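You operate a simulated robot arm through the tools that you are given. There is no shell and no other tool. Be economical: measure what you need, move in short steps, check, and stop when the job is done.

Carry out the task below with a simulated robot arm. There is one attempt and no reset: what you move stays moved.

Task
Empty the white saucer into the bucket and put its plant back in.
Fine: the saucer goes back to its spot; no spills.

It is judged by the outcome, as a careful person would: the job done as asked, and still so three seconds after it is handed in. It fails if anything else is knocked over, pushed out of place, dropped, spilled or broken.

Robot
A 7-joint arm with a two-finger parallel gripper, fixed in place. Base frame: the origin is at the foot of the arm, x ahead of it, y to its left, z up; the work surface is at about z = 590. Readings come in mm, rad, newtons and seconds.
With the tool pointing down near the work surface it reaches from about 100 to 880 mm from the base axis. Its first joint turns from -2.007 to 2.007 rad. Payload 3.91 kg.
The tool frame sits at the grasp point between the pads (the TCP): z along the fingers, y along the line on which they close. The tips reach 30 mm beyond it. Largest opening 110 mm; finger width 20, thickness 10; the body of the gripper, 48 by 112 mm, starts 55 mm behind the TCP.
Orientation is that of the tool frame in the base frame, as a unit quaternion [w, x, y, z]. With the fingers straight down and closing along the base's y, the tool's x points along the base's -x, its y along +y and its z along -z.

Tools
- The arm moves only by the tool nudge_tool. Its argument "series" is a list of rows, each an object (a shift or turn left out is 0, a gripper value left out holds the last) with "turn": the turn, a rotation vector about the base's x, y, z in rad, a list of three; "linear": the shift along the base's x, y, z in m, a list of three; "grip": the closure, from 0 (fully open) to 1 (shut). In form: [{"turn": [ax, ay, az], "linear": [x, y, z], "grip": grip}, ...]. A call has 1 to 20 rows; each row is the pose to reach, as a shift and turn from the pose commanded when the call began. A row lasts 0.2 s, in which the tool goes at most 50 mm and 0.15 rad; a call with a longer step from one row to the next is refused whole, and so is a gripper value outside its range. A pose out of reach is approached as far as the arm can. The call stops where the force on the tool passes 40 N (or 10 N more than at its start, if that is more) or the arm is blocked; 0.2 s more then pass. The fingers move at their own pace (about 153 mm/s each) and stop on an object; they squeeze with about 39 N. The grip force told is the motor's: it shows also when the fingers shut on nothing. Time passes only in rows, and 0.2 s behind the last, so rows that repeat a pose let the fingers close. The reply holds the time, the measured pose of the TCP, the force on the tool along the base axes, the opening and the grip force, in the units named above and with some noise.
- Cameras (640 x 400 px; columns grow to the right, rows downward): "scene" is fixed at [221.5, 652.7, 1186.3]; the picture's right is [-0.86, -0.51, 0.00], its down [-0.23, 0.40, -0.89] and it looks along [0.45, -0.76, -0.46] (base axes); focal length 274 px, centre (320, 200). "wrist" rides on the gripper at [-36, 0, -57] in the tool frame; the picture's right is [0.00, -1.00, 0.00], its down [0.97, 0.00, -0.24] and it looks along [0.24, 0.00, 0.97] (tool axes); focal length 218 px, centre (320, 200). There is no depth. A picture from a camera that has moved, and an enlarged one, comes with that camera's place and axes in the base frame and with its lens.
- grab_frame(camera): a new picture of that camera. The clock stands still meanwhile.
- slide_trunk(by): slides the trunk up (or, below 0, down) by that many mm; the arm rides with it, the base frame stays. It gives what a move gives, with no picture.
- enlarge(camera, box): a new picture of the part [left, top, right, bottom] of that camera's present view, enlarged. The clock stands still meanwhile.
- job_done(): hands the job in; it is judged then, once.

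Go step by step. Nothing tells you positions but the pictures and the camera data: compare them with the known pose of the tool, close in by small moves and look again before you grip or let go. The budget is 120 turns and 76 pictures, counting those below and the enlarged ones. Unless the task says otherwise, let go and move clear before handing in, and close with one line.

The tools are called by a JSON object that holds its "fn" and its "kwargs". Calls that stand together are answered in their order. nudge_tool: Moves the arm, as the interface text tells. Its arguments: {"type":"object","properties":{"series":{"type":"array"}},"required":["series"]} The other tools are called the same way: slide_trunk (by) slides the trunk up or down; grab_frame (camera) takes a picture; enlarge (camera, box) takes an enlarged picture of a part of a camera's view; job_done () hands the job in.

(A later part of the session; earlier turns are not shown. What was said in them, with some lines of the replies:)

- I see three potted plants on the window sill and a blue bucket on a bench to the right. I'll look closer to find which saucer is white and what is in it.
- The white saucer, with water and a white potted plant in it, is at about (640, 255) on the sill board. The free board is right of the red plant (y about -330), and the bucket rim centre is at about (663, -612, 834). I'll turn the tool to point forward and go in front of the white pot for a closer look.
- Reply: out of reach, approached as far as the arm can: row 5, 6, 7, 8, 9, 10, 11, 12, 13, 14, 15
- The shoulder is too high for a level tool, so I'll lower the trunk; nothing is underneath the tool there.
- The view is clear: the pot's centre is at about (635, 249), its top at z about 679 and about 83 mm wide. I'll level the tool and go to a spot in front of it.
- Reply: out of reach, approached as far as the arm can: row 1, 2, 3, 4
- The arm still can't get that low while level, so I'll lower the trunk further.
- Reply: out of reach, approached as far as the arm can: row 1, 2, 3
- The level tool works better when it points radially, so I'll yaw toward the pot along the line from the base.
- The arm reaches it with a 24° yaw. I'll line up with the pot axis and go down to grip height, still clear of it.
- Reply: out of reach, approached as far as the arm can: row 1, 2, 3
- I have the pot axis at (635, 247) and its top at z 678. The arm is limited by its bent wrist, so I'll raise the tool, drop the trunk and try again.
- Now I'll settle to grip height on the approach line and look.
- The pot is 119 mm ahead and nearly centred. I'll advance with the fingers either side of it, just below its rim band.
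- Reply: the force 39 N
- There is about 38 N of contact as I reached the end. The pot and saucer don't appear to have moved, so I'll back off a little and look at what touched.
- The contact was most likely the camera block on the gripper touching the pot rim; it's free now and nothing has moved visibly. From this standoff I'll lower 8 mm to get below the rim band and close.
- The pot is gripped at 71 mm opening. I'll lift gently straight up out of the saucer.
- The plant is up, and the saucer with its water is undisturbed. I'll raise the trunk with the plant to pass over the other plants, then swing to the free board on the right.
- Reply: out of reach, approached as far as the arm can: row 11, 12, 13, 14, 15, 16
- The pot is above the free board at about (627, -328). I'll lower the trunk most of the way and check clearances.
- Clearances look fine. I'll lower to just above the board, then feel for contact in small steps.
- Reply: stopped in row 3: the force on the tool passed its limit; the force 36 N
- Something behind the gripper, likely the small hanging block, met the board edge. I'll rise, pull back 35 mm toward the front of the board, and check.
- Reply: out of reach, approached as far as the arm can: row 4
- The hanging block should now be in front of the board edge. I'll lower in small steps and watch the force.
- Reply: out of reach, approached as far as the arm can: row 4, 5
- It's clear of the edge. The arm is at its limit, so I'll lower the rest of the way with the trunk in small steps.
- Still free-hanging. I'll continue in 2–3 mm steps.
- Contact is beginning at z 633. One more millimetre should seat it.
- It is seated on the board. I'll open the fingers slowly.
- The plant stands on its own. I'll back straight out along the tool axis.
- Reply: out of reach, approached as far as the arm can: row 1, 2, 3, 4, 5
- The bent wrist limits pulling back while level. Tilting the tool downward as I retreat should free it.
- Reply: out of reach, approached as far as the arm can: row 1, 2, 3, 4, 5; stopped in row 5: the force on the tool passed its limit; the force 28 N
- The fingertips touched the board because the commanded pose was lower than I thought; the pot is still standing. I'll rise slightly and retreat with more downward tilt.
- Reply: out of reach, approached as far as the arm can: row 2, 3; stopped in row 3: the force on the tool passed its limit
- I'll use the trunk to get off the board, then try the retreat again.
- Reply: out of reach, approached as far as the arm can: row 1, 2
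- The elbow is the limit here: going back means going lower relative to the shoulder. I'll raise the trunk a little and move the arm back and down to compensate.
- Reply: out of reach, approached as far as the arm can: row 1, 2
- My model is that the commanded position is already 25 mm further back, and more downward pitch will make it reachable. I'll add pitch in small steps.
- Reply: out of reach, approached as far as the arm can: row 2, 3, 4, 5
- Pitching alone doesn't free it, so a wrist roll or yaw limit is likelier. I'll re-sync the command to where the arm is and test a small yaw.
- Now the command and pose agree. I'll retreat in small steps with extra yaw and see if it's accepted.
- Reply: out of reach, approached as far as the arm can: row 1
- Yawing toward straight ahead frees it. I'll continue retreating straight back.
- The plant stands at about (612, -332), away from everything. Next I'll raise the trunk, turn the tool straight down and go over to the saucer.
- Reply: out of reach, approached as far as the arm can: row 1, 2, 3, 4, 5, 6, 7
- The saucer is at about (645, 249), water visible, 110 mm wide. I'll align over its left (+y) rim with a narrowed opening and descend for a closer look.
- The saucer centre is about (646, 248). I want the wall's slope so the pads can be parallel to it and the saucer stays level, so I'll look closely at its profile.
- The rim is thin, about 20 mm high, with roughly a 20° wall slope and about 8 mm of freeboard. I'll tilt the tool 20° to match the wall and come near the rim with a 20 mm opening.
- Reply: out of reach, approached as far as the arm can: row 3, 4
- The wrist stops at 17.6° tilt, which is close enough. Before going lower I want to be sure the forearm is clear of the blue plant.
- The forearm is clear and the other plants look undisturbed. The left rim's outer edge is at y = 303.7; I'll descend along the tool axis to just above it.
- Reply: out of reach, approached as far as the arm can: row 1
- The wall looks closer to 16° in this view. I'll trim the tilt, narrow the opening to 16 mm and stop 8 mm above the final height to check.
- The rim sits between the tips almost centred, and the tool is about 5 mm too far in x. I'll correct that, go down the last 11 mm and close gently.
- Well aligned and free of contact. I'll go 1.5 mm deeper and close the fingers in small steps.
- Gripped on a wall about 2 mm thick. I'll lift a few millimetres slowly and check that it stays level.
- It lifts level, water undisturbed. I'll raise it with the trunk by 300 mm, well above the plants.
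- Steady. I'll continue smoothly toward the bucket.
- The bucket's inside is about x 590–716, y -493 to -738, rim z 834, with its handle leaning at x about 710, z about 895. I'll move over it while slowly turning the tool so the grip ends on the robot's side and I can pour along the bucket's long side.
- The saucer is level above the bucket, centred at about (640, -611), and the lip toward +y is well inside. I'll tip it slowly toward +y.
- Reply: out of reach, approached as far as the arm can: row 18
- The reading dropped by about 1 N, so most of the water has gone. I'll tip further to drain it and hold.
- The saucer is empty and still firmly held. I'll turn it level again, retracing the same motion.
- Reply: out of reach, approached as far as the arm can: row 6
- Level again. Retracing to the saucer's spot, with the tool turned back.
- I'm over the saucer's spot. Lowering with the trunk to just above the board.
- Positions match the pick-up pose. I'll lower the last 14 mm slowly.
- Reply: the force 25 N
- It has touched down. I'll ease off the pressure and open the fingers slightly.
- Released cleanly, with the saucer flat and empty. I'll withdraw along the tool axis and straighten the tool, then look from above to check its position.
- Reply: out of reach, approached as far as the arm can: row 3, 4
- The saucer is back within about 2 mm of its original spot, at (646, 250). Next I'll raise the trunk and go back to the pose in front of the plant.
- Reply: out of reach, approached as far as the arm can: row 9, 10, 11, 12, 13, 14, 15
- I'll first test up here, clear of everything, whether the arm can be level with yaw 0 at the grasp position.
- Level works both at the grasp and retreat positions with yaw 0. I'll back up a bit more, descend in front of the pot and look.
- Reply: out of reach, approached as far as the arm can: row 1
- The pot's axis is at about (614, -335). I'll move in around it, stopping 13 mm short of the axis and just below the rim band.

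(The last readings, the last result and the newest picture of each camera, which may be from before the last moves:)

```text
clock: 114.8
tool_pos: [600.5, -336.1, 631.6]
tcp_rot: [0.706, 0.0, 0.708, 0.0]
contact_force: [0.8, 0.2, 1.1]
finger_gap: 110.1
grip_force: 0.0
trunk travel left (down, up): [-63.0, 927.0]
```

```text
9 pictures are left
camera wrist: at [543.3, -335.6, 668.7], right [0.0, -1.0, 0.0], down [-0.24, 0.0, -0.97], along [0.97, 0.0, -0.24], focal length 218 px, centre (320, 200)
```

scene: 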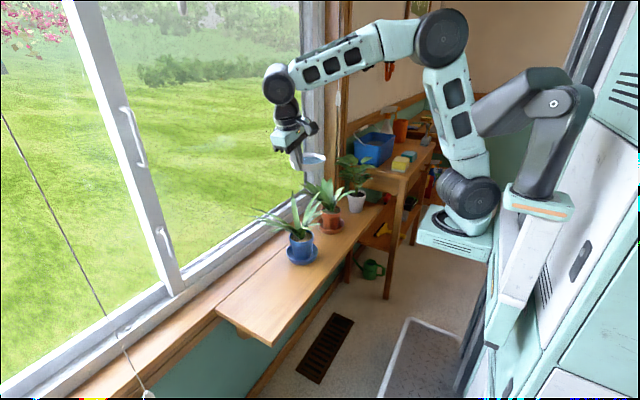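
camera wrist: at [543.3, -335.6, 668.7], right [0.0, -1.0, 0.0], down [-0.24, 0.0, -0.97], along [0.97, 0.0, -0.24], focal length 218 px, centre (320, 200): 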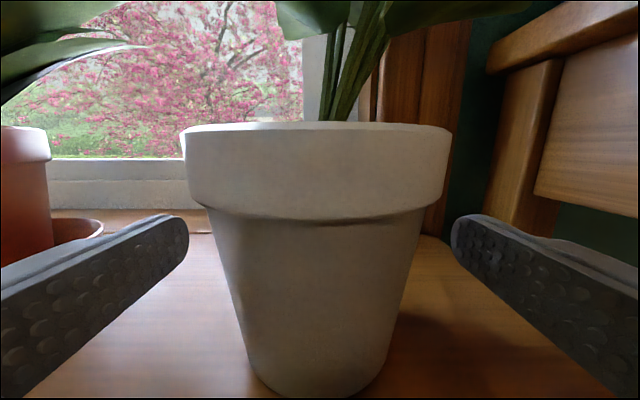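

Centred, with no contact. Closing gently and lifting a little.

{"fn": "nudge_tool", "kwargs": {"series": [{"grip": 0.15}, {"grip": 0.25}, {"grip": 0.35}, {"grip": 0.6}, {"grip": 1}, {"grip": 1}, {"linear": [0, 0, 0.004], "grip": 1}, {"linear": [0, 0, 0.012]}, {"linear": [0, 0, 0.022]}, {"linear": [0, 0, 0.03]}]}}

{"fn": "slide_trunk", "kwargs": {"by": 260}}

{"fn": "grab_frame", "kwargs": {"camera": "scene"}}

```text
clock: 117.0
tool_pos: [600.0, -335.9, 660.6]
tcp_rot: [0.706, 0.0, 0.708, 0.0]
contact_force: [-0.7, -0.2, -2.9]
finger_gap: 70.9
grip_force: 38.9
trunk travel left (down, up): [-63.0, 927.0]
```

```text
clock: 119.6
tool_pos: [599.8, -336.2, 920.8]
tcp_rot: [0.706, -0.001, 0.708, 0.001]
contact_force: [0.4, -0.9, -3.7]
finger_gap: 70.7
grip_force: 39.2
trunk travel left (down, up): [-323.0, 667.0]
```

```text
8 pictures are left
```

scene: 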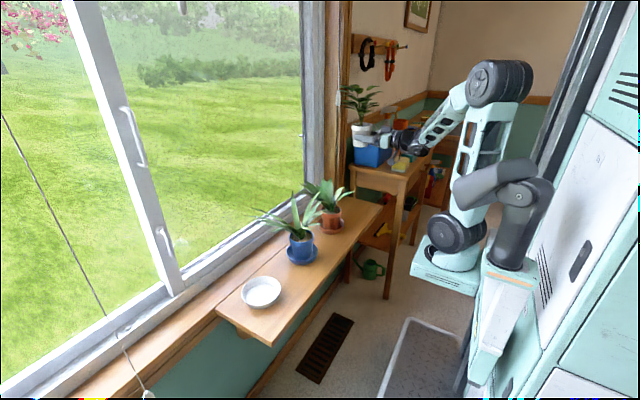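

The plant is held upright. I'll raise it some more and carry it over to the saucer, ending with a slight yaw of about 10°.

{"fn": "slide_trunk", "kwargs": {"by": 50}}

{"fn": "nudge_tool", "kwargs": {"series": [{"linear": [0.0013, -0.0, 0], "turn": [0, 0, 0.0], "grip": 1}, {"linear": [0.003, 0.015, 0], "turn": [0, 0, 0.005]}, {"linear": [0.005, 0.04, 0], "turn": [0, 0, 0.01]}, {"linear": [0.007, 0.072, 0], "turn": [0, 0, 0.02]}, {"linear": [0.009, 0.107, 0], "turn": [0, 0, 0.03]}, {"linear": [0.011, 0.142, 0], "turn": [0, 0, 0.04]}, {"linear": [0.013, 0.177, 0], "turn": [0, 0, 0.05]}, {"linear": [0.014, 0.212, 0], "turn": [0, 0, 0.06]}, {"linear": [0.016, 0.247, 0], "turn": [0, 0, 0.07]}, {"linear": [0.017, 0.282, 0], "turn": [0, 0, 0.08]}, {"linear": [0.019, 0.317, 0], "turn": [0, 0, 0.09]}, {"linear": [0.02, 0.352, 0], "turn": [0, 0, 0.1]}, {"linear": [0.021, 0.387, 0], "turn": [0, 0, 0.11]}, {"linear": [0.022, 0.422, 0], "turn": [0, 0, 0.12]}, {"linear": [0.023, 0.457, 0], "turn": [0, 0, 0.13]}, {"linear": [0.024, 0.492, 0], "turn": [0, 0, 0.14]}, {"linear": [0.025, 0.525, 0], "turn": [0, 0, 0.15]}, {"linear": [0.026, 0.552, 0], "turn": [0, 0, 0.16]}, {"linear": [0.027, 0.572, 0], "turn": [0, 0, 0.17]}, {"linear": [0.027, 0.582, 0], "turn": [0, 0, 0.175]}]}}

```text
clock: 120.6
tool_pos: [598.7, -335.4, 971.2]
tcp_rot: [0.706, 0.0, 0.709, 0.0]
contact_force: [0.0, -0.4, -2.9]
finger_gap: 71.0
grip_force: 39.1
trunk travel left (down, up): [-373.0, 617.0]
```

```text
clock: 124.8
tool_pos: [721.0, 90.0, 1062.7]
tcp_rot: [0.674, -0.102, 0.725, 0.098]
contact_force: [0.0, -0.6, -3.6]
finger_gap: 70.6
grip_force: 38.5
out of reach, approached as far as the arm can: row 6, 7, 8, 9, 10, 11, 12, 13, 14, 15, 16, 17, 18, 19, 20
trunk travel left (down, up): [-373.0, 617.0]
```

The arm drifted outward to a limit; nothing touched. I'll look before moving on.

{"fn": "grab_frame", "kwargs": {"camera": "scene"}}

```text
7 pictures are left
```

scene: 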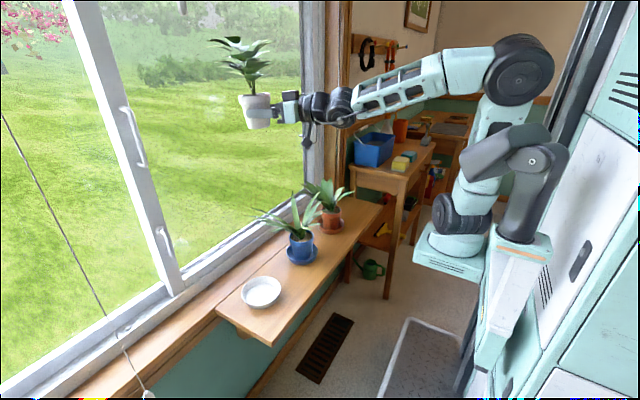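

I'll check whether the commanded pose equals the current one, with a hold.

{"fn": "nudge_tool", "kwargs": {"series": [{"grip": 1}, {"linear": [0, 0, 0]}]}}

```text
clock: 125.4
tool_pos: [719.8, 89.4, 1062.8]
tcp_rot: [0.673, -0.103, 0.725, 0.099]
contact_force: [0.7, 0.5, -2.2]
finger_gap: 70.6
grip_force: 38.7
trunk travel left (down, up): [-373.0, 617.0]
```

It is synced. Now short trial steps: back, left and down, with more yaw to the left.

{"fn": "nudge_tool", "kwargs": {"series": [{"linear": [-0.01, 0.015, -0.01], "turn": [0, 0, 0.04], "grip": 1}, {"linear": [-0.02, 0.03, -0.02], "turn": [0, -0.02, 0.08]}, {"linear": [-0.03, 0.045, -0.03], "turn": [0, -0.04, 0.12]}]}}

```text
clock: 126.2
tool_pos: [693.3, 129.2, 1043.8]
tcp_rot: [0.678, -0.152, 0.705, 0.14]
contact_force: [-0.6, -0.4, -3.3]
finger_gap: 70.6
grip_force: 39.3
out of reach, approached as far as the arm can: row 2, 3
trunk travel left (down, up): [-373.0, 617.0]
```

That works, and yaw is now 24°, like the first grasp. Continuing.

{"fn": "nudge_tool", "kwargs": {"series": [{"linear": [-0.006, 0.02, -0.005], "turn": [0, 0, 0.02], "grip": 1}, {"linear": [-0.014, 0.04, -0.01], "turn": [0, 0, 0.04]}, {"linear": [-0.022, 0.06, -0.015], "turn": [0, 0, 0.06]}, {"linear": [-0.03, 0.08, -0.02], "turn": [0, 0, 0.08]}]}}

```text
clock: 127.2
tool_pos: [680.5, 182.6, 1043.7]
tcp_rot: [0.668, -0.185, 0.7, 0.17]
contact_force: [-0.4, 0.3, -3.4]
finger_gap: 70.4
grip_force: 39.1
out of reach, approached as far as the arm can: row 1, 2, 3, 4
trunk travel left (down, up): [-373.0, 617.0]
```

The limit eases when the tool is lower relative to the trunk. I'll step down and left at the same time; it's still far above the plants.

{"fn": "nudge_tool", "kwargs": {"series": [{"linear": [0, 0.01, -0.025], "turn": [0, -0.015, 0], "grip": 1}, {"linear": [0, 0.02, -0.05], "turn": [0, -0.03, 0.0]}, {"linear": [-0.005, 0.03, -0.075], "turn": [0, -0.04, 0.0]}, {"linear": [-0.01, 0.04, -0.1], "turn": [0, -0.04, 0]}]}}

```text
clock: 128.2
tool_pos: [695.2, 158.0, 986.5]
tcp_rot: [0.676, -0.198, 0.689, 0.174]
contact_force: [-0.1, 0.1, -1.8]
finger_gap: 70.6
grip_force: 39.4
out of reach, approached as far as the arm can: row 1, 2, 3, 4
trunk travel left (down, up): [-373.0, 617.0]
```

I'll test a pure rotation about the base axis, which should only need the first joint.

{"fn": "nudge_tool", "kwargs": {"series": [{"linear": [-0.0088, 0.0346, 0], "turn": [0, 0, 0.05], "grip": 1}, {"linear": [-0.0193, 0.0686, 0], "turn": [0, 0, 0.1]}, {"linear": [-0.0314, 0.102, 0], "turn": [0, 0, 0.15]}]}}

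{"fn": "grab_frame", "kwargs": {"camera": "scene"}}

```text
clock: 129.0
tool_pos: [668.1, 248.8, 997.1]
tcp_rot: [0.658, -0.251, 0.673, 0.225]
contact_force: [0.2, -0.6, -2.8]
finger_gap: 70.5
grip_force: 39.1
out of reach, approached as far as the arm can: row 2, 3
trunk travel left (down, up): [-373.0, 617.0]
```

```text
6 pictures are left
```

scene: 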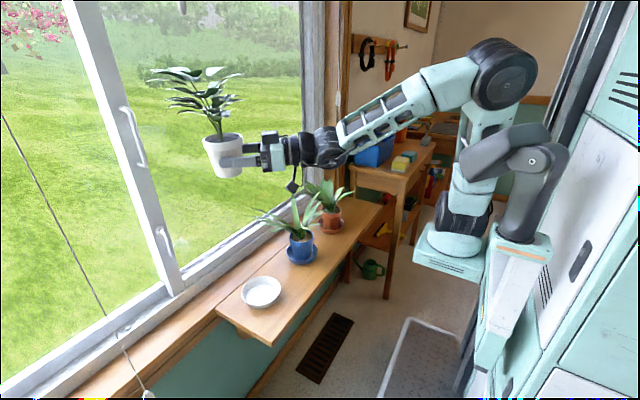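

The rotation works: now at (668, 249) with yaw 39°. I'll try going back and down to reduce the radius.

{"fn": "nudge_tool", "kwargs": {"series": [{"linear": [-0.01, 0.0, -0.01], "turn": [0, -0.01, 0], "grip": 1}, {"linear": [-0.02, 0.0, -0.02], "turn": [0, -0.02, 0]}, {"linear": [-0.03, 0.0, -0.03], "turn": [0, -0.03, 0]}, {"linear": [-0.04, 0, -0.04], "turn": [0, -0.03, 0]}]}}

```text
clock: 130.0
tool_pos: [638.0, 223.3, 977.4]
tcp_rot: [0.665, -0.259, 0.663, 0.224]
contact_force: [0.6, 0.3, -3.0]
finger_gap: 70.5
grip_force: 39.1
out of reach, approached as far as the arm can: row 1, 2, 3, 4
trunk travel left (down, up): [-373.0, 617.0]
```

Radius is now 676. Next I'll bring the yaw back toward 20° while holding position.

{"fn": "nudge_tool", "kwargs": {"series": [{"linear": [0, 0.004, 0], "turn": [0, 0, -0.06], "grip": 1}, {"linear": [0, 0.008, 0], "turn": [0, 0, -0.12]}, {"linear": [0.0, 0.012, 0], "turn": [0, 0, -0.18]}]}}

```text
clock: 130.8
tool_pos: [674.1, 178.3, 1017.5]
tcp_rot: [0.677, -0.209, 0.685, 0.173]
contact_force: [0.6, 0.2, -2.5]
finger_gap: 70.3
grip_force: 39.1
out of reach, approached as far as the arm can: row 1, 2, 3
trunk travel left (down, up): [-373.0, 617.0]
```

In this arm posture the yaw is forced too far left, which would bring the hanging block onto the board. The better way is to set the plant back on its free spot, regrip it with the tool pitched down (which lifts that block clear), and test the route empty first. I'll go back to the right.

{"fn": "nudge_tool", "kwargs": {"series": [{"linear": [0.012, -0.022, 0.012], "turn": [0, 0, -0.065], "grip": 1}, {"linear": [0.024, -0.044, 0.024], "turn": [0, 0, -0.13]}, {"linear": [0.036, -0.066, 0.036], "turn": [0, 0, -0.2]}, {"linear": [0.046, -0.088, 0.046], "turn": [0, 0, -0.26]}]}}

{"fn": "nudge_tool", "kwargs": {"series": [{"linear": [-0.003, -0.025, -0.005], "turn": [0, 0, -0.02], "grip": 1}, {"linear": [-0.008, -0.06, -0.012], "turn": [0, 0, -0.04]}, {"linear": [-0.014, -0.095, -0.02], "turn": [0, 0, -0.06]}, {"linear": [-0.022, -0.13, -0.028], "turn": [0, 0, -0.08]}, {"linear": [-0.031, -0.165, -0.036], "turn": [0, 0, -0.11]}, {"linear": [-0.041, -0.2, -0.044], "turn": [0, 0, -0.14]}, {"linear": [-0.052, -0.235, -0.052], "turn": [0, 0, -0.17]}, {"linear": [-0.064, -0.27, -0.06], "turn": [0, 0, -0.2]}, {"linear": [-0.077, -0.305, -0.068], "turn": [0, 0, -0.22]}, {"linear": [-0.09, -0.34, -0.076], "turn": [0, 0, -0.24]}, {"linear": [-0.103, -0.375, -0.084], "turn": [0, 0, -0.26]}, {"linear": [-0.115, -0.405, -0.09], "turn": [0, 0, -0.28]}, {"linear": [-0.121, -0.425, -0.092], "turn": [0, 0, -0.28]}]}}

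```text
clock: 131.8
tool_pos: [724.7, 81.4, 1067.1]
tcp_rot: [0.691, -0.122, 0.707, 0.087]
contact_force: [-0.3, 0.0, -2.7]
finger_gap: 70.7
grip_force: 38.6
out of reach, approached as far as the arm can: row 3, 4
trunk travel left (down, up): [-373.0, 617.0]
```

```text
clock: 134.6
tool_pos: [598.5, -340.9, 970.8]
tcp_rot: [0.698, -0.02, 0.716, -0.012]
contact_force: [0.1, 0.3, -2.2]
finger_gap: 70.2
grip_force: 38.7
trunk travel left (down, up): [-373.0, 617.0]
```

I'm back over the free spot. I'll level the pot and lower it.

{"fn": "nudge_tool", "kwargs": {"series": [{"linear": [0.001, 0.003, 0], "turn": [0.022, -0.012, -0.005], "grip": 1}, {"linear": [0.001, 0.005, 0], "turn": [0.045, -0.025, -0.011]}, {"linear": [0.001, 0.005, 0], "turn": [0.045, -0.025, -0.011]}]}}

{"fn": "slide_trunk", "kwargs": {"by": -328}}

```text
clock: 135.4
tool_pos: [600.2, -336.6, 971.9]
tcp_rot: [0.707, 0.0, 0.707, 0.0]
contact_force: [-0.8, 0.1, -3.2]
finger_gap: 70.2
grip_force: 39.1
trunk travel left (down, up): [-373.0, 617.0]
```

```text
clock: 138.6
tool_pos: [600.0, -337.6, 643.2]
tcp_rot: [0.707, 0.001, 0.707, -0.001]
contact_force: [0.2, 0.1, -3.0]
finger_gap: 70.5
grip_force: 38.9
trunk travel left (down, up): [-45.0, 945.0]
```

Lowering the last centimetre in small steps.

{"fn": "slide_trunk", "kwargs": {"by": -9}}

{"fn": "slide_trunk", "kwargs": {"by": -2}}

{"fn": "slide_trunk", "kwargs": {"by": -1}}

```text
clock: 139.2
tool_pos: [600.0, -336.5, 635.0]
tcp_rot: [0.707, 0.001, 0.707, 0.0]
contact_force: [-0.3, 0.3, -2.6]
finger_gap: 70.6
grip_force: 38.9
trunk travel left (down, up): [-36.0, 954.0]
```

```text
clock: 139.7
tool_pos: [599.7, -336.2, 633.0]
tcp_rot: [0.707, 0.001, 0.707, -0.001]
contact_force: [-0.2, 0.3, -3.4]
finger_gap: 70.3
grip_force: 39.1
trunk travel left (down, up): [-34.0, 956.0]
```

```text
clock: 140.2
tool_pos: [600.5, -335.4, 630.8]
tcp_rot: [0.707, 0.001, 0.707, -0.002]
contact_force: [-0.1, 0.5, -3.0]
finger_gap: 70.5
grip_force: 38.6
trunk travel left (down, up): [-33.0, 957.0]
```

{"fn": "slide_trunk", "kwargs": {"by": -1}}

{"fn": "slide_trunk", "kwargs": {"by": -1}}

```text
clock: 140.7
tool_pos: [599.3, -336.2, 630.5]
tcp_rot: [0.707, 0.0, 0.707, -0.001]
contact_force: [0.5, 0.9, -3.2]
finger_gap: 70.3
grip_force: 38.8
trunk travel left (down, up): [-32.0, 958.0]
```

```text
clock: 141.2
tool_pos: [601.0, -336.1, 630.1]
tcp_rot: [0.707, 0.001, 0.707, -0.002]
contact_force: [0.1, 0.1, -2.7]
finger_gap: 70.4
grip_force: 39.1
trunk travel left (down, up): [-31.0, 959.0]
```

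Still hanging; the pot has crept slightly in the grip. I'll continue by a millimetre at a time.

{"fn": "slide_trunk", "kwargs": {"by": -1.5}}

{"fn": "slide_trunk", "kwargs": {"by": -1}}

{"fn": "slide_trunk", "kwargs": {"by": -1}}

```text
clock: 141.7
tool_pos: [600.4, -335.7, 629.6]
tcp_rot: [0.708, 0.0, 0.706, -0.001]
contact_force: [-0.8, 0.3, 7.2]
finger_gap: 70.3
grip_force: 39.1
trunk travel left (down, up): [-30.0, 960.0]
```

```text
clock: 142.2
tool_pos: [602.0, -336.2, 628.1]
tcp_rot: [0.708, 0.0, 0.706, -0.002]
contact_force: [4.3, -1.8, 12.0]
finger_gap: 70.0
grip_force: 38.9
trunk travel left (down, up): [-29.0, 961.0]
```

```text
clock: 142.8
tool_pos: [600.9, -336.8, 627.3]
tcp_rot: [0.708, 0.001, 0.706, -0.002]
contact_force: [2.8, -0.2, 13.2]
finger_gap: 69.7
grip_force: 39.0
trunk travel left (down, up): [-28.0, 962.0]
```

Seated. Opening and backing straight out.

{"fn": "nudge_tool", "kwargs": {"series": [{"linear": [0, 0, 0.001], "grip": 0.34}, {"linear": [0, 0, 0.001], "grip": 0.25}, {"linear": [0, 0, 0.001], "grip": 0.1}, {"linear": [0, 0, 0.001], "grip": 0}, {"linear": [0, 0, 0.001], "grip": 0}, {"linear": [-0.02, 0, 0.003]}, {"linear": [-0.04, 0, 0.006]}, {"linear": [-0.06, 0, 0.01]}, {"linear": [-0.08, 0, 0.01]}, {"linear": [-0.095, 0, 0.01]}]}}

{"fn": "slide_trunk", "kwargs": {"by": 300}}

```text
clock: 144.9
tool_pos: [503.3, -336.0, 637.2]
tcp_rot: [0.707, 0.001, 0.707, -0.001]
contact_force: [0.2, -0.4, -0.1]
finger_gap: 110.1
grip_force: 0.1
trunk travel left (down, up): [-28.0, 962.0]
```

```text
clock: 147.9
tool_pos: [503.8, -335.7, 937.5]
tcp_rot: [0.708, 0.001, 0.706, -0.002]
contact_force: [0.1, -0.1, 0.3]
finger_gap: 109.9
grip_force: 0.0
trunk travel left (down, up): [-328.0, 662.0]
```

Now the empty test: raise, pitch the tool down 30° over the grasp position, then swing left with the pitch kept.

{"fn": "slide_trunk", "kwargs": {"by": 60}}

{"fn": "nudge_tool", "kwargs": {"series": [{"linear": [0.02, 0, -0.012], "turn": [0, 0.1, 0]}, {"linear": [0.04, 0, -0.024], "turn": [0, 0.2, 0]}, {"linear": [0.06, 0, -0.036], "turn": [0, 0.3, 0]}, {"linear": [0.08, 0, -0.05], "turn": [0, 0.42, 0]}, {"linear": [0.1, 0, -0.065], "turn": [0, 0.524, 0]}]}}

{"fn": "nudge_tool", "kwargs": {"series": [{"linear": [0.005, 0.03, 0], "turn": [0, 0, 0.015]}, {"linear": [0.01, 0.06, 0], "turn": [0, 0, 0.03]}, {"linear": [0.015, 0.09, 0], "turn": [0, 0, 0.045]}, {"linear": [0.02, 0.12, 0], "turn": [0, 0, 0.06]}, {"linear": [0.025, 0.15, 0], "turn": [0, 0, 0.075]}, {"linear": [0.028, 0.18, 0], "turn": [0, 0, 0.09]}, {"linear": [0.03, 0.21, 0], "turn": [0, 0, 0.105]}, {"linear": [0.03, 0.24, 0], "turn": [0, 0, 0.12]}, {"linear": [0.03, 0.27, 0], "turn": [0, 0, 0.135]}, {"linear": [0.03, 0.3, 0], "turn": [0, 0, 0.15]}, {"linear": [0.03, 0.33, 0], "turn": [0, 0, 0.165]}, {"linear": [0.03, 0.36, 0], "turn": [0, 0, 0.18]}, {"linear": [0.03, 0.39, 0], "turn": [0, 0, 0.195]}, {"linear": [0.03, 0.42, 0], "turn": [0, 0, 0.21]}, {"linear": [0.03, 0.45, 0], "turn": [0, 0, 0.225]}, {"linear": [0.03, 0.48, 0], "turn": [0, 0, 0.24]}, {"linear": [0.03, 0.51, 0], "turn": [0, 0, 0.25]}, {"linear": [0.03, 0.54, 0], "turn": [0, 0, 0.26]}, {"linear": [0.029, 0.565, 0], "turn": [0, 0, 0.26]}, {"linear": [0.028, 0.578, 0], "turn": [0, 0, 0.26]}]}}

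```text
clock: 148.9
tool_pos: [503.6, -334.5, 995.8]
tcp_rot: [0.708, 0.0, 0.707, -0.001]
contact_force: [-0.4, 0.3, 0.3]
finger_gap: 109.8
grip_force: 0.0
trunk travel left (down, up): [-388.0, 602.0]
```

```text
clock: 150.2
tool_pos: [604.8, -334.2, 931.5]
tcp_rot: [0.499, -0.001, 0.866, -0.001]
contact_force: [-0.3, -0.1, 0.0]
finger_gap: 109.7
grip_force: 0.0
trunk travel left (down, up): [-388.0, 602.0]
```

```text
clock: 154.3
tool_pos: [632.8, 240.3, 933.7]
tcp_rot: [0.496, -0.111, 0.859, 0.063]
contact_force: [-0.5, -0.5, 0.4]
finger_gap: 110.1
grip_force: 0.0
out of reach, approached as far as the arm can: row 14, 15, 16, 17
trunk travel left (down, up): [-388.0, 602.0]
```

That route works with the 30° pitch. I'll also test the retreat on this side, then go back the same way.

{"fn": "nudge_tool", "kwargs": {"series": [{"linear": [-0.025, -0.007, 0]}, {"linear": [-0.05, -0.013, 0]}, {"linear": [-0.075, -0.02, 0.0]}, {"linear": [-0.1, -0.026, 0.0]}]}}

{"fn": "nudge_tool", "kwargs": {"series": [{"linear": [0.03, 0.008, 0]}, {"linear": [0.06, 0.016, 0]}, {"linear": [0.1, 0.026, 0]}]}}

```text
clock: 155.3
tool_pos: [531.5, 215.9, 930.8]
tcp_rot: [0.497, -0.112, 0.858, 0.064]
contact_force: [-0.4, 0.1, 0.3]
finger_gap: 109.6
grip_force: 0.1
trunk travel left (down, up): [-388.0, 602.0]
```

```text
clock: 156.2
tool_pos: [630.3, 242.6, 935.4]
tcp_rot: [0.496, -0.112, 0.859, 0.064]
contact_force: [0.5, -0.2, 0.1]
finger_gap: 110.2
grip_force: 0.1
trunk travel left (down, up): [-388.0, 602.0]
```

All reachable. Returning the same way to the right, then down in front of the pot with the 30° pitch.

{"fn": "nudge_tool", "kwargs": {"series": [{"linear": [0.002, -0.03, 0], "turn": [0, 0, 0]}, {"linear": [0.002, -0.065, 0], "turn": [0, 0, -0.01]}, {"linear": [0.002, -0.1, 0], "turn": [0, 0, -0.025]}, {"linear": [0.002, -0.135, 0], "turn": [0, 0, -0.04]}, {"linear": [0.002, -0.17, 0], "turn": [0, 0, -0.055]}, {"linear": [0.002, -0.205, 0], "turn": [0, 0, -0.075]}, {"linear": [0.002, -0.24, 0], "turn": [0, 0, -0.09]}, {"linear": [0.002, -0.275, 0], "turn": [0, 0, -0.11]}, {"linear": [0.002, -0.31, 0], "turn": [0, 0, -0.13]}, {"linear": [0.002, -0.345, 0], "turn": [0, 0, -0.145]}, {"linear": [0.0, -0.38, 0], "turn": [0, 0, -0.165]}, {"linear": [-0.004, -0.415, 0], "turn": [0, 0, -0.18]}, {"linear": [-0.01, -0.45, 0], "turn": [0, 0, -0.2]}, {"linear": [-0.015, -0.485, 0], "turn": [0, 0, -0.22]}, {"linear": [-0.02, -0.52, 0], "turn": [0, 0, -0.235]}, {"linear": [-0.024, -0.555, 0], "turn": [0, 0, -0.25]}, {"linear": [-0.06, -0.579, 0], "turn": [0, 0, -0.26]}, {"linear": [-0.1, -0.579, 0], "turn": [0, 0, -0.26]}, {"linear": [-0.135, -0.579, 0], "turn": [0, 0, -0.26]}]}}

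{"fn": "slide_trunk", "kwargs": {"by": -293}}

{"fn": "grab_frame", "kwargs": {"camera": "wrist"}}

```text
clock: 160.2
tool_pos: [498.7, -336.2, 926.7]
tcp_rot: [0.499, 0.0, 0.867, 0.002]
contact_force: [0.5, 0.5, -1.0]
finger_gap: 110.1
grip_force: 0.2
out of reach, approached as far as the arm can: row 12
trunk travel left (down, up): [-388.0, 602.0]
```

```text
clock: 163.1
tool_pos: [499.1, -335.9, 632.6]
tcp_rot: [0.498, 0.001, 0.867, 0.002]
contact_force: [0.0, 0.0, 0.1]
finger_gap: 109.9
grip_force: 0.1
trunk travel left (down, up): [-95.0, 896.0]
```

```text
5 pictures are left
camera wrist: at [467.3, -335.9, 694.2], right [0.0, -1.0, 0.0], down [-0.7, 0.0, -0.72], along [0.72, 0.0, -0.7], focal length 218 px, centre (320, 200)
```

wrist: 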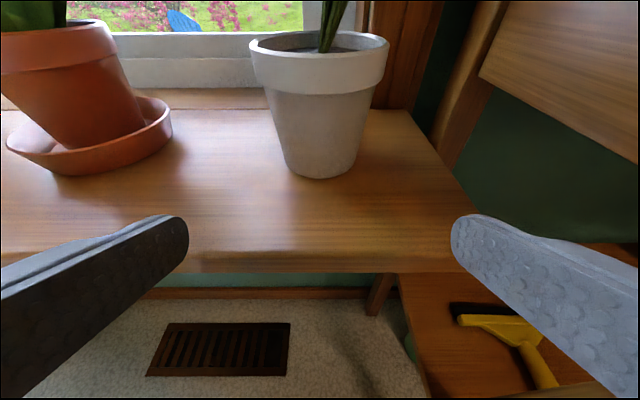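

The pot's axis is confirmed at (616, -335). I'll move in to 18 mm short of it at z 642.

{"fn": "nudge_tool", "kwargs": {"series": [{"linear": [0.01, 0, 0.0095]}, {"linear": [0.03, 0, 0.0095]}, {"linear": [0.05, 0, 0.0095]}, {"linear": [0.07, 0, 0.0095]}, {"linear": [0.085, 0, 0.0095]}, {"linear": [0.098, 0.0, 0.0095]}, {"linear": [0.098, 0.0, 0.0095]}]}}

```text
clock: 164.7
tool_pos: [595.9, -334.8, 646.8]
tcp_rot: [0.5, 0.0, 0.866, -0.001]
contact_force: [0.6, 0.4, 0.0]
finger_gap: 110.1
grip_force: 0.1
trunk travel left (down, up): [-95.0, 896.0]
```

No contact. I'll trim 4 mm down, close and lift slightly.

{"fn": "nudge_tool", "kwargs": {"series": [{"linear": [0.002, 0, -0.0045]}, {"linear": [0.002, 0, -0.0045], "grip": 0.15}, {"linear": [0.002, 0, -0.0045], "grip": 0.25}, {"linear": [0.002, 0, -0.0045], "grip": 0.35}, {"linear": [0.002, 0, -0.0045], "grip": 0.6}, {"linear": [0.002, 0, -0.0045], "grip": 1}, {"linear": [0.002, 0, -0.0045], "grip": 1}, {"linear": [0.002, 0, 0.0], "grip": 1}, {"linear": [0.002, 0, 0.008]}, {"linear": [0.002, 0, 0.018]}, {"linear": [0.002, 0, 0.025]}]}}

{"fn": "grab_frame", "kwargs": {"camera": "wrist"}}

```text
clock: 167.1
tool_pos: [597.9, -335.0, 671.0]
tcp_rot: [0.5, 0.0, 0.866, -0.001]
contact_force: [-0.2, 0.2, -3.0]
finger_gap: 70.1
grip_force: 38.4
trunk travel left (down, up): [-95.0, 896.0]
```

```text
4 pictures are left
camera wrist: at [566.3, -334.7, 731.7], right [0.0, -1.0, 0.0], down [-0.69, 0.0, -0.72], along [0.72, 0.0, -0.69], focal length 218 px, centre (320, 200)
```

wrist: 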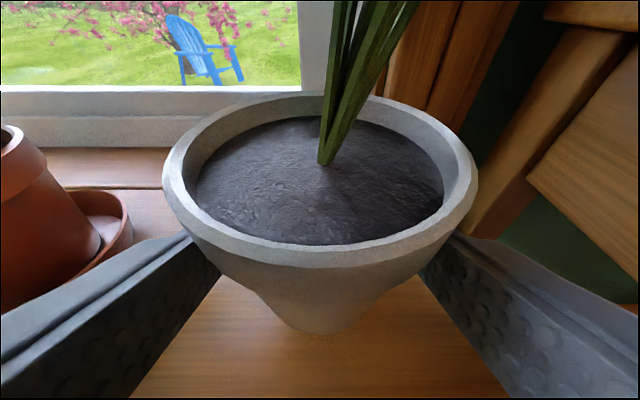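

Held upright and centred. I'll raise it and carry it along the tested route to the saucer.

{"fn": "slide_trunk", "kwargs": {"by": 295}}

{"fn": "nudge_tool", "kwargs": {"series": [{"linear": [0.005, 0.02, -0.003], "turn": [0, 0, 0.01], "grip": 1}, {"linear": [0.01, 0.05, -0.008], "turn": [0, 0, 0.025]}, {"linear": [0.015, 0.08, -0.013], "turn": [0, 0, 0.04]}, {"linear": [0.02, 0.11, -0.018], "turn": [0, 0, 0.055]}, {"linear": [0.025, 0.14, -0.023], "turn": [0, 0, 0.07]}, {"linear": [0.03, 0.17, -0.028], "turn": [0, 0, 0.085]}, {"linear": [0.035, 0.2, -0.03], "turn": [0, 0, 0.1]}, {"linear": [0.038, 0.23, -0.03], "turn": [0, 0, 0.115]}, {"linear": [0.041, 0.26, -0.03], "turn": [0, 0, 0.13]}, {"linear": [0.044, 0.29, -0.03], "turn": [0, 0, 0.145]}, {"linear": [0.046, 0.32, -0.03], "turn": [0, 0, 0.16]}, {"linear": [0.047, 0.35, -0.03], "turn": [0, 0, 0.18]}, {"linear": [0.047, 0.38, -0.03], "turn": [0, 0, 0.2]}, {"linear": [0.047, 0.41, -0.03], "turn": [0, 0, 0.22]}, {"linear": [0.047, 0.44, -0.03], "turn": [0, 0, 0.235]}, {"linear": [0.046, 0.47, -0.03], "turn": [0, 0, 0.25]}, {"linear": [0.044, 0.5, -0.03], "turn": [0, 0, 0.26]}, {"linear": [0.04, 0.53, -0.03], "turn": [0, 0, 0.26]}, {"linear": [0.035, 0.558, -0.03], "turn": [0, 0, 0.26]}, {"linear": [0.0287, 0.58, -0.03], "turn": [0, 0, 0.26]}]}}

```text
clock: 170.1
tool_pos: [597.7, -335.3, 965.2]
tcp_rot: [0.5, 0.0, 0.866, -0.001]
contact_force: [-0.4, 0.1, -3.0]
finger_gap: 70.1
grip_force: 39.3
trunk travel left (down, up): [-390.0, 600.0]
```

```text
clock: 174.2
tool_pos: [626.1, 242.8, 935.6]
tcp_rot: [0.496, -0.111, 0.859, 0.063]
contact_force: [0.1, -0.6, -3.8]
finger_gap: 69.5
grip_force: 38.9
out of reach, approached as far as the arm can: row 16
trunk travel left (down, up): [-390.0, 600.0]
```

Arrived over the saucer, level. I'll lower most of the way and check alignment.

{"fn": "slide_trunk", "kwargs": {"by": -255}}

{"fn": "enlarge", "kwargs": {"camera": "scene", "box": [200, 190, 360, 310]}}

```text
clock: 176.9
tool_pos: [625.9, 242.2, 681.3]
tcp_rot: [0.496, -0.112, 0.859, 0.063]
contact_force: [0.8, 0.7, -2.6]
finger_gap: 69.5
grip_force: 39.0
trunk travel left (down, up): [-134.0, 855.0]
```

```text
3.33 times, centred on (280, 250) of scene
camera zoom: at [221.5, 652.7, 1186.3], right [-0.86, -0.51, 0.0], down [-0.23, 0.4, -0.89], along [0.45, -0.76, -0.46], focal length 912 px, centre (453, 33)
```

zoom: 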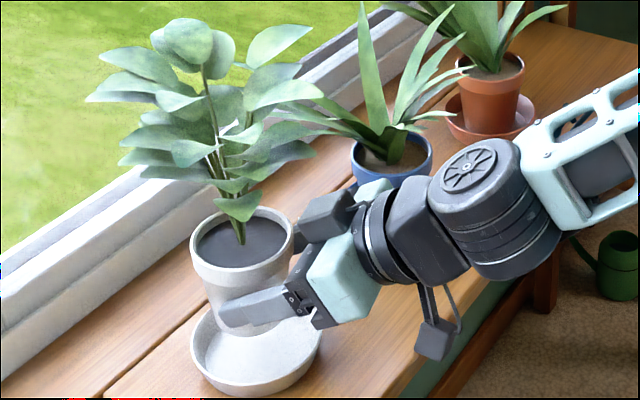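

The pot lines up with the saucer within about 3 mm. I'll continue down to just above its floor.

{"fn": "slide_trunk", "kwargs": {"by": -28}}

{"fn": "slide_trunk", "kwargs": {"by": -3}}

{"fn": "slide_trunk", "kwargs": {"by": -2}}

```text
clock: 177.6
tool_pos: [625.8, 242.7, 652.4]
tcp_rot: [0.496, -0.112, 0.859, 0.064]
contact_force: [0.3, -0.4, -3.9]
finger_gap: 69.6
grip_force: 38.9
trunk travel left (down, up): [-107.0, 884.0]
```

```text
clock: 178.1
tool_pos: [625.7, 242.7, 650.1]
tcp_rot: [0.496, -0.112, 0.859, 0.064]
contact_force: [1.3, -0.1, -3.3]
finger_gap: 69.5
grip_force: 38.5
trunk travel left (down, up): [-104.0, 886.0]
```

```text
clock: 178.6
tool_pos: [626.4, 242.7, 648.5]
tcp_rot: [0.496, -0.113, 0.859, 0.064]
contact_force: [0.5, 0.3, -2.4]
finger_gap: 69.3
grip_force: 39.1
trunk travel left (down, up): [-102.0, 888.0]
```

Close to seating; continuing by a millimetre.

{"fn": "slide_trunk", "kwargs": {"by": -1.5}}

{"fn": "slide_trunk", "kwargs": {"by": -1}}

{"fn": "slide_trunk", "kwargs": {"by": -1}}

```text
clock: 179.2
tool_pos: [626.2, 243.0, 646.0]
tcp_rot: [0.496, -0.112, 0.859, 0.063]
contact_force: [0.0, -0.3, -3.2]
finger_gap: 69.6
grip_force: 39.2
trunk travel left (down, up): [-100.0, 890.0]
```

```text
clock: 179.7
tool_pos: [626.3, 243.5, 645.1]
tcp_rot: [0.496, -0.112, 0.859, 0.064]
contact_force: [0.2, -0.2, -3.2]
finger_gap: 69.7
grip_force: 40.0
trunk travel left (down, up): [-99.0, 891.0]
```

```text
clock: 180.2
tool_pos: [625.3, 242.3, 644.3]
tcp_rot: [0.496, -0.112, 0.859, 0.064]
contact_force: [-0.1, -0.3, -0.1]
finger_gap: 69.1
grip_force: 38.9
trunk travel left (down, up): [-98.0, 892.0]
```

{"fn": "slide_trunk", "kwargs": {"by": -1}}

{"fn": "slide_trunk", "kwargs": {"by": -0.7}}

{"fn": "grab_frame", "kwargs": {"camera": "wrist"}}

```text
clock: 180.7
tool_pos: [625.0, 242.7, 644.3]
tcp_rot: [0.496, -0.112, 0.859, 0.064]
contact_force: [-1.2, 0.9, 9.4]
finger_gap: 69.6
grip_force: 39.2
trunk travel left (down, up): [-97.0, 893.0]
```

```text
clock: 181.2
tool_pos: [626.2, 243.5, 643.5]
tcp_rot: [0.496, -0.113, 0.858, 0.065]
contact_force: [0.9, 2.2, 11.9]
finger_gap: 68.9
grip_force: 39.5
trunk travel left (down, up): [-96.0, 894.0]
```

```text
2 pictures are left
camera wrist: at [595.5, 235.0, 704.2], right [0.26, -0.97, 0.0], down [-0.67, -0.18, -0.72], along [0.7, 0.18, -0.69], focal length 218 px, centre (320, 200)
```

wrist: 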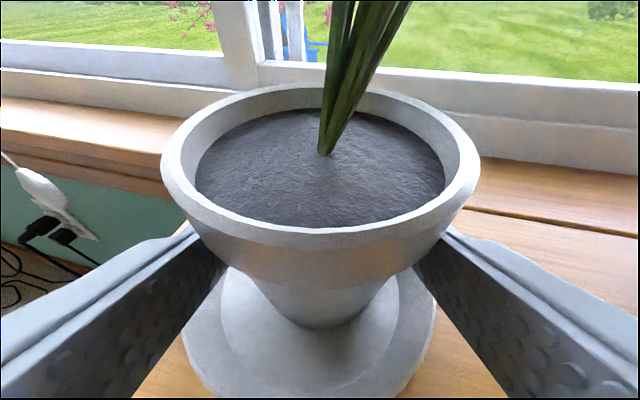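

The pot is on the saucer floor but about 8 mm off-centre toward the window. I'll lift it a little, shift it to the centre and set it down again.

{"fn": "nudge_tool", "kwargs": {"series": [{"linear": [0, 0, 0.004], "grip": 1}, {"linear": [0, 0, 0.009]}, {"linear": [-0.003, 0.001, 0.009]}, {"linear": [-0.006, 0.002, 0.009]}, {"linear": [-0.009, 0.0028, 0.009]}, {"linear": [-0.009, 0.0028, 0.009]}, {"linear": [-0.009, 0.0028, 0.006]}, {"linear": [-0.009, 0.0028, 0.003]}, {"linear": [-0.009, 0.0028, 0.001]}]}}

```text
clock: 183.2
tool_pos: [618.3, 245.6, 645.0]
tcp_rot: [0.497, -0.112, 0.858, 0.064]
contact_force: [0.1, 0.7, -2.1]
finger_gap: 69.0
grip_force: 40.2
trunk travel left (down, up): [-96.0, 894.0]
```

Shifted. Now the last millimetre or two down.

{"fn": "slide_trunk", "kwargs": {"by": -1}}

{"fn": "slide_trunk", "kwargs": {"by": -1}}

{"fn": "slide_trunk", "kwargs": {"by": -0.7}}

```text
clock: 183.7
tool_pos: [618.6, 245.0, 643.6]
tcp_rot: [0.496, -0.112, 0.859, 0.064]
contact_force: [0.1, -0.8, 0.0]
finger_gap: 68.7
grip_force: 38.6
trunk travel left (down, up): [-95.0, 895.0]
```

```text
clock: 184.2
tool_pos: [617.3, 246.2, 642.2]
tcp_rot: [0.497, -0.111, 0.858, 0.064]
contact_force: [-1.2, 0.1, 9.1]
finger_gap: 68.8
grip_force: 38.9
trunk travel left (down, up): [-94.0, 896.0]
```

```text
clock: 184.7
tool_pos: [617.0, 245.9, 642.8]
tcp_rot: [0.497, -0.112, 0.858, 0.064]
contact_force: [0.0, -0.2, 12.7]
finger_gap: 68.7
grip_force: 39.4
trunk travel left (down, up): [-94.0, 896.0]
```

Seated on the floor of the saucer. Opening and backing straight out.

{"fn": "nudge_tool", "kwargs": {"series": [{"grip": 0.34, "linear": [0, 0, 0.001]}, {"grip": 0.28, "linear": [0, 0, 0.001]}, {"grip": 0.2, "linear": [0, 0, 0.001]}, {"grip": 0.1, "linear": [0, 0, 0.001]}, {"grip": 0.06, "linear": [0, 0, 0.002]}, {"linear": [-0.015, -0.004, 0.003]}, {"linear": [-0.032, -0.0085, 0.004]}, {"linear": [-0.05, -0.0135, 0.004]}, {"linear": [-0.07, -0.019, 0.004]}, {"linear": [-0.09, -0.024, 0.004]}, {"linear": [-0.11, -0.03, 0.004]}]}}

{"fn": "slide_trunk", "kwargs": {"by": 250}}

{"fn": "enlarge", "kwargs": {"camera": "scene", "box": [190, 100, 430, 310]}}

```text
clock: 187.1
tool_pos: [506.3, 217.2, 647.0]
tcp_rot: [0.497, -0.111, 0.858, 0.063]
contact_force: [-0.7, 0.5, -0.1]
finger_gap: 103.3
grip_force: 0.0
trunk travel left (down, up): [-94.0, 896.0]
```

```text
clock: 189.7
tool_pos: [505.4, 216.4, 896.1]
tcp_rot: [0.496, -0.113, 0.859, 0.064]
contact_force: [-0.1, 1.1, 0.2]
finger_gap: 103.3
grip_force: 0.0
trunk travel left (down, up): [-344.0, 646.0]
```

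```text
1.90 times, centred on (310, 205) of scene
camera zoom: at [221.5, 652.7, 1186.3], right [-0.86, -0.51, 0.0], down [-0.23, 0.4, -0.89], along [0.45, -0.76, -0.46], focal length 521 px, centre (339, 190)
```

zoom: 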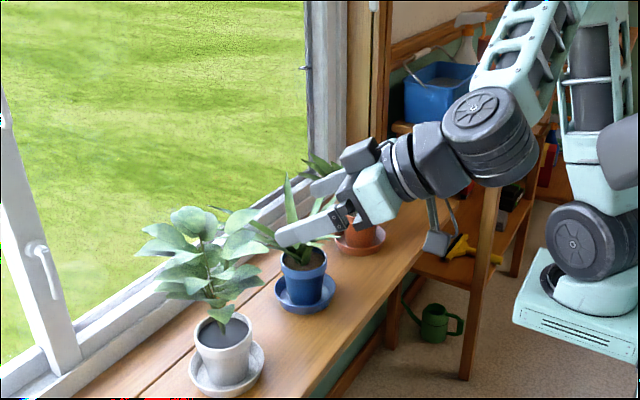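

The plant stands upright in its empty saucer on the original spot, the other plants and the bucket look undisturbed, and the arm is clear. I'm handing the job in.

{"fn": "job_done", "kwargs": {}}

```text
The job is handed in.
```

I emptied the white saucer into the bucket with no spill visible in the pictures. It is back within about 3 mm of its spot, and its plant is standing in it again, turned somewhat from how it faced before.
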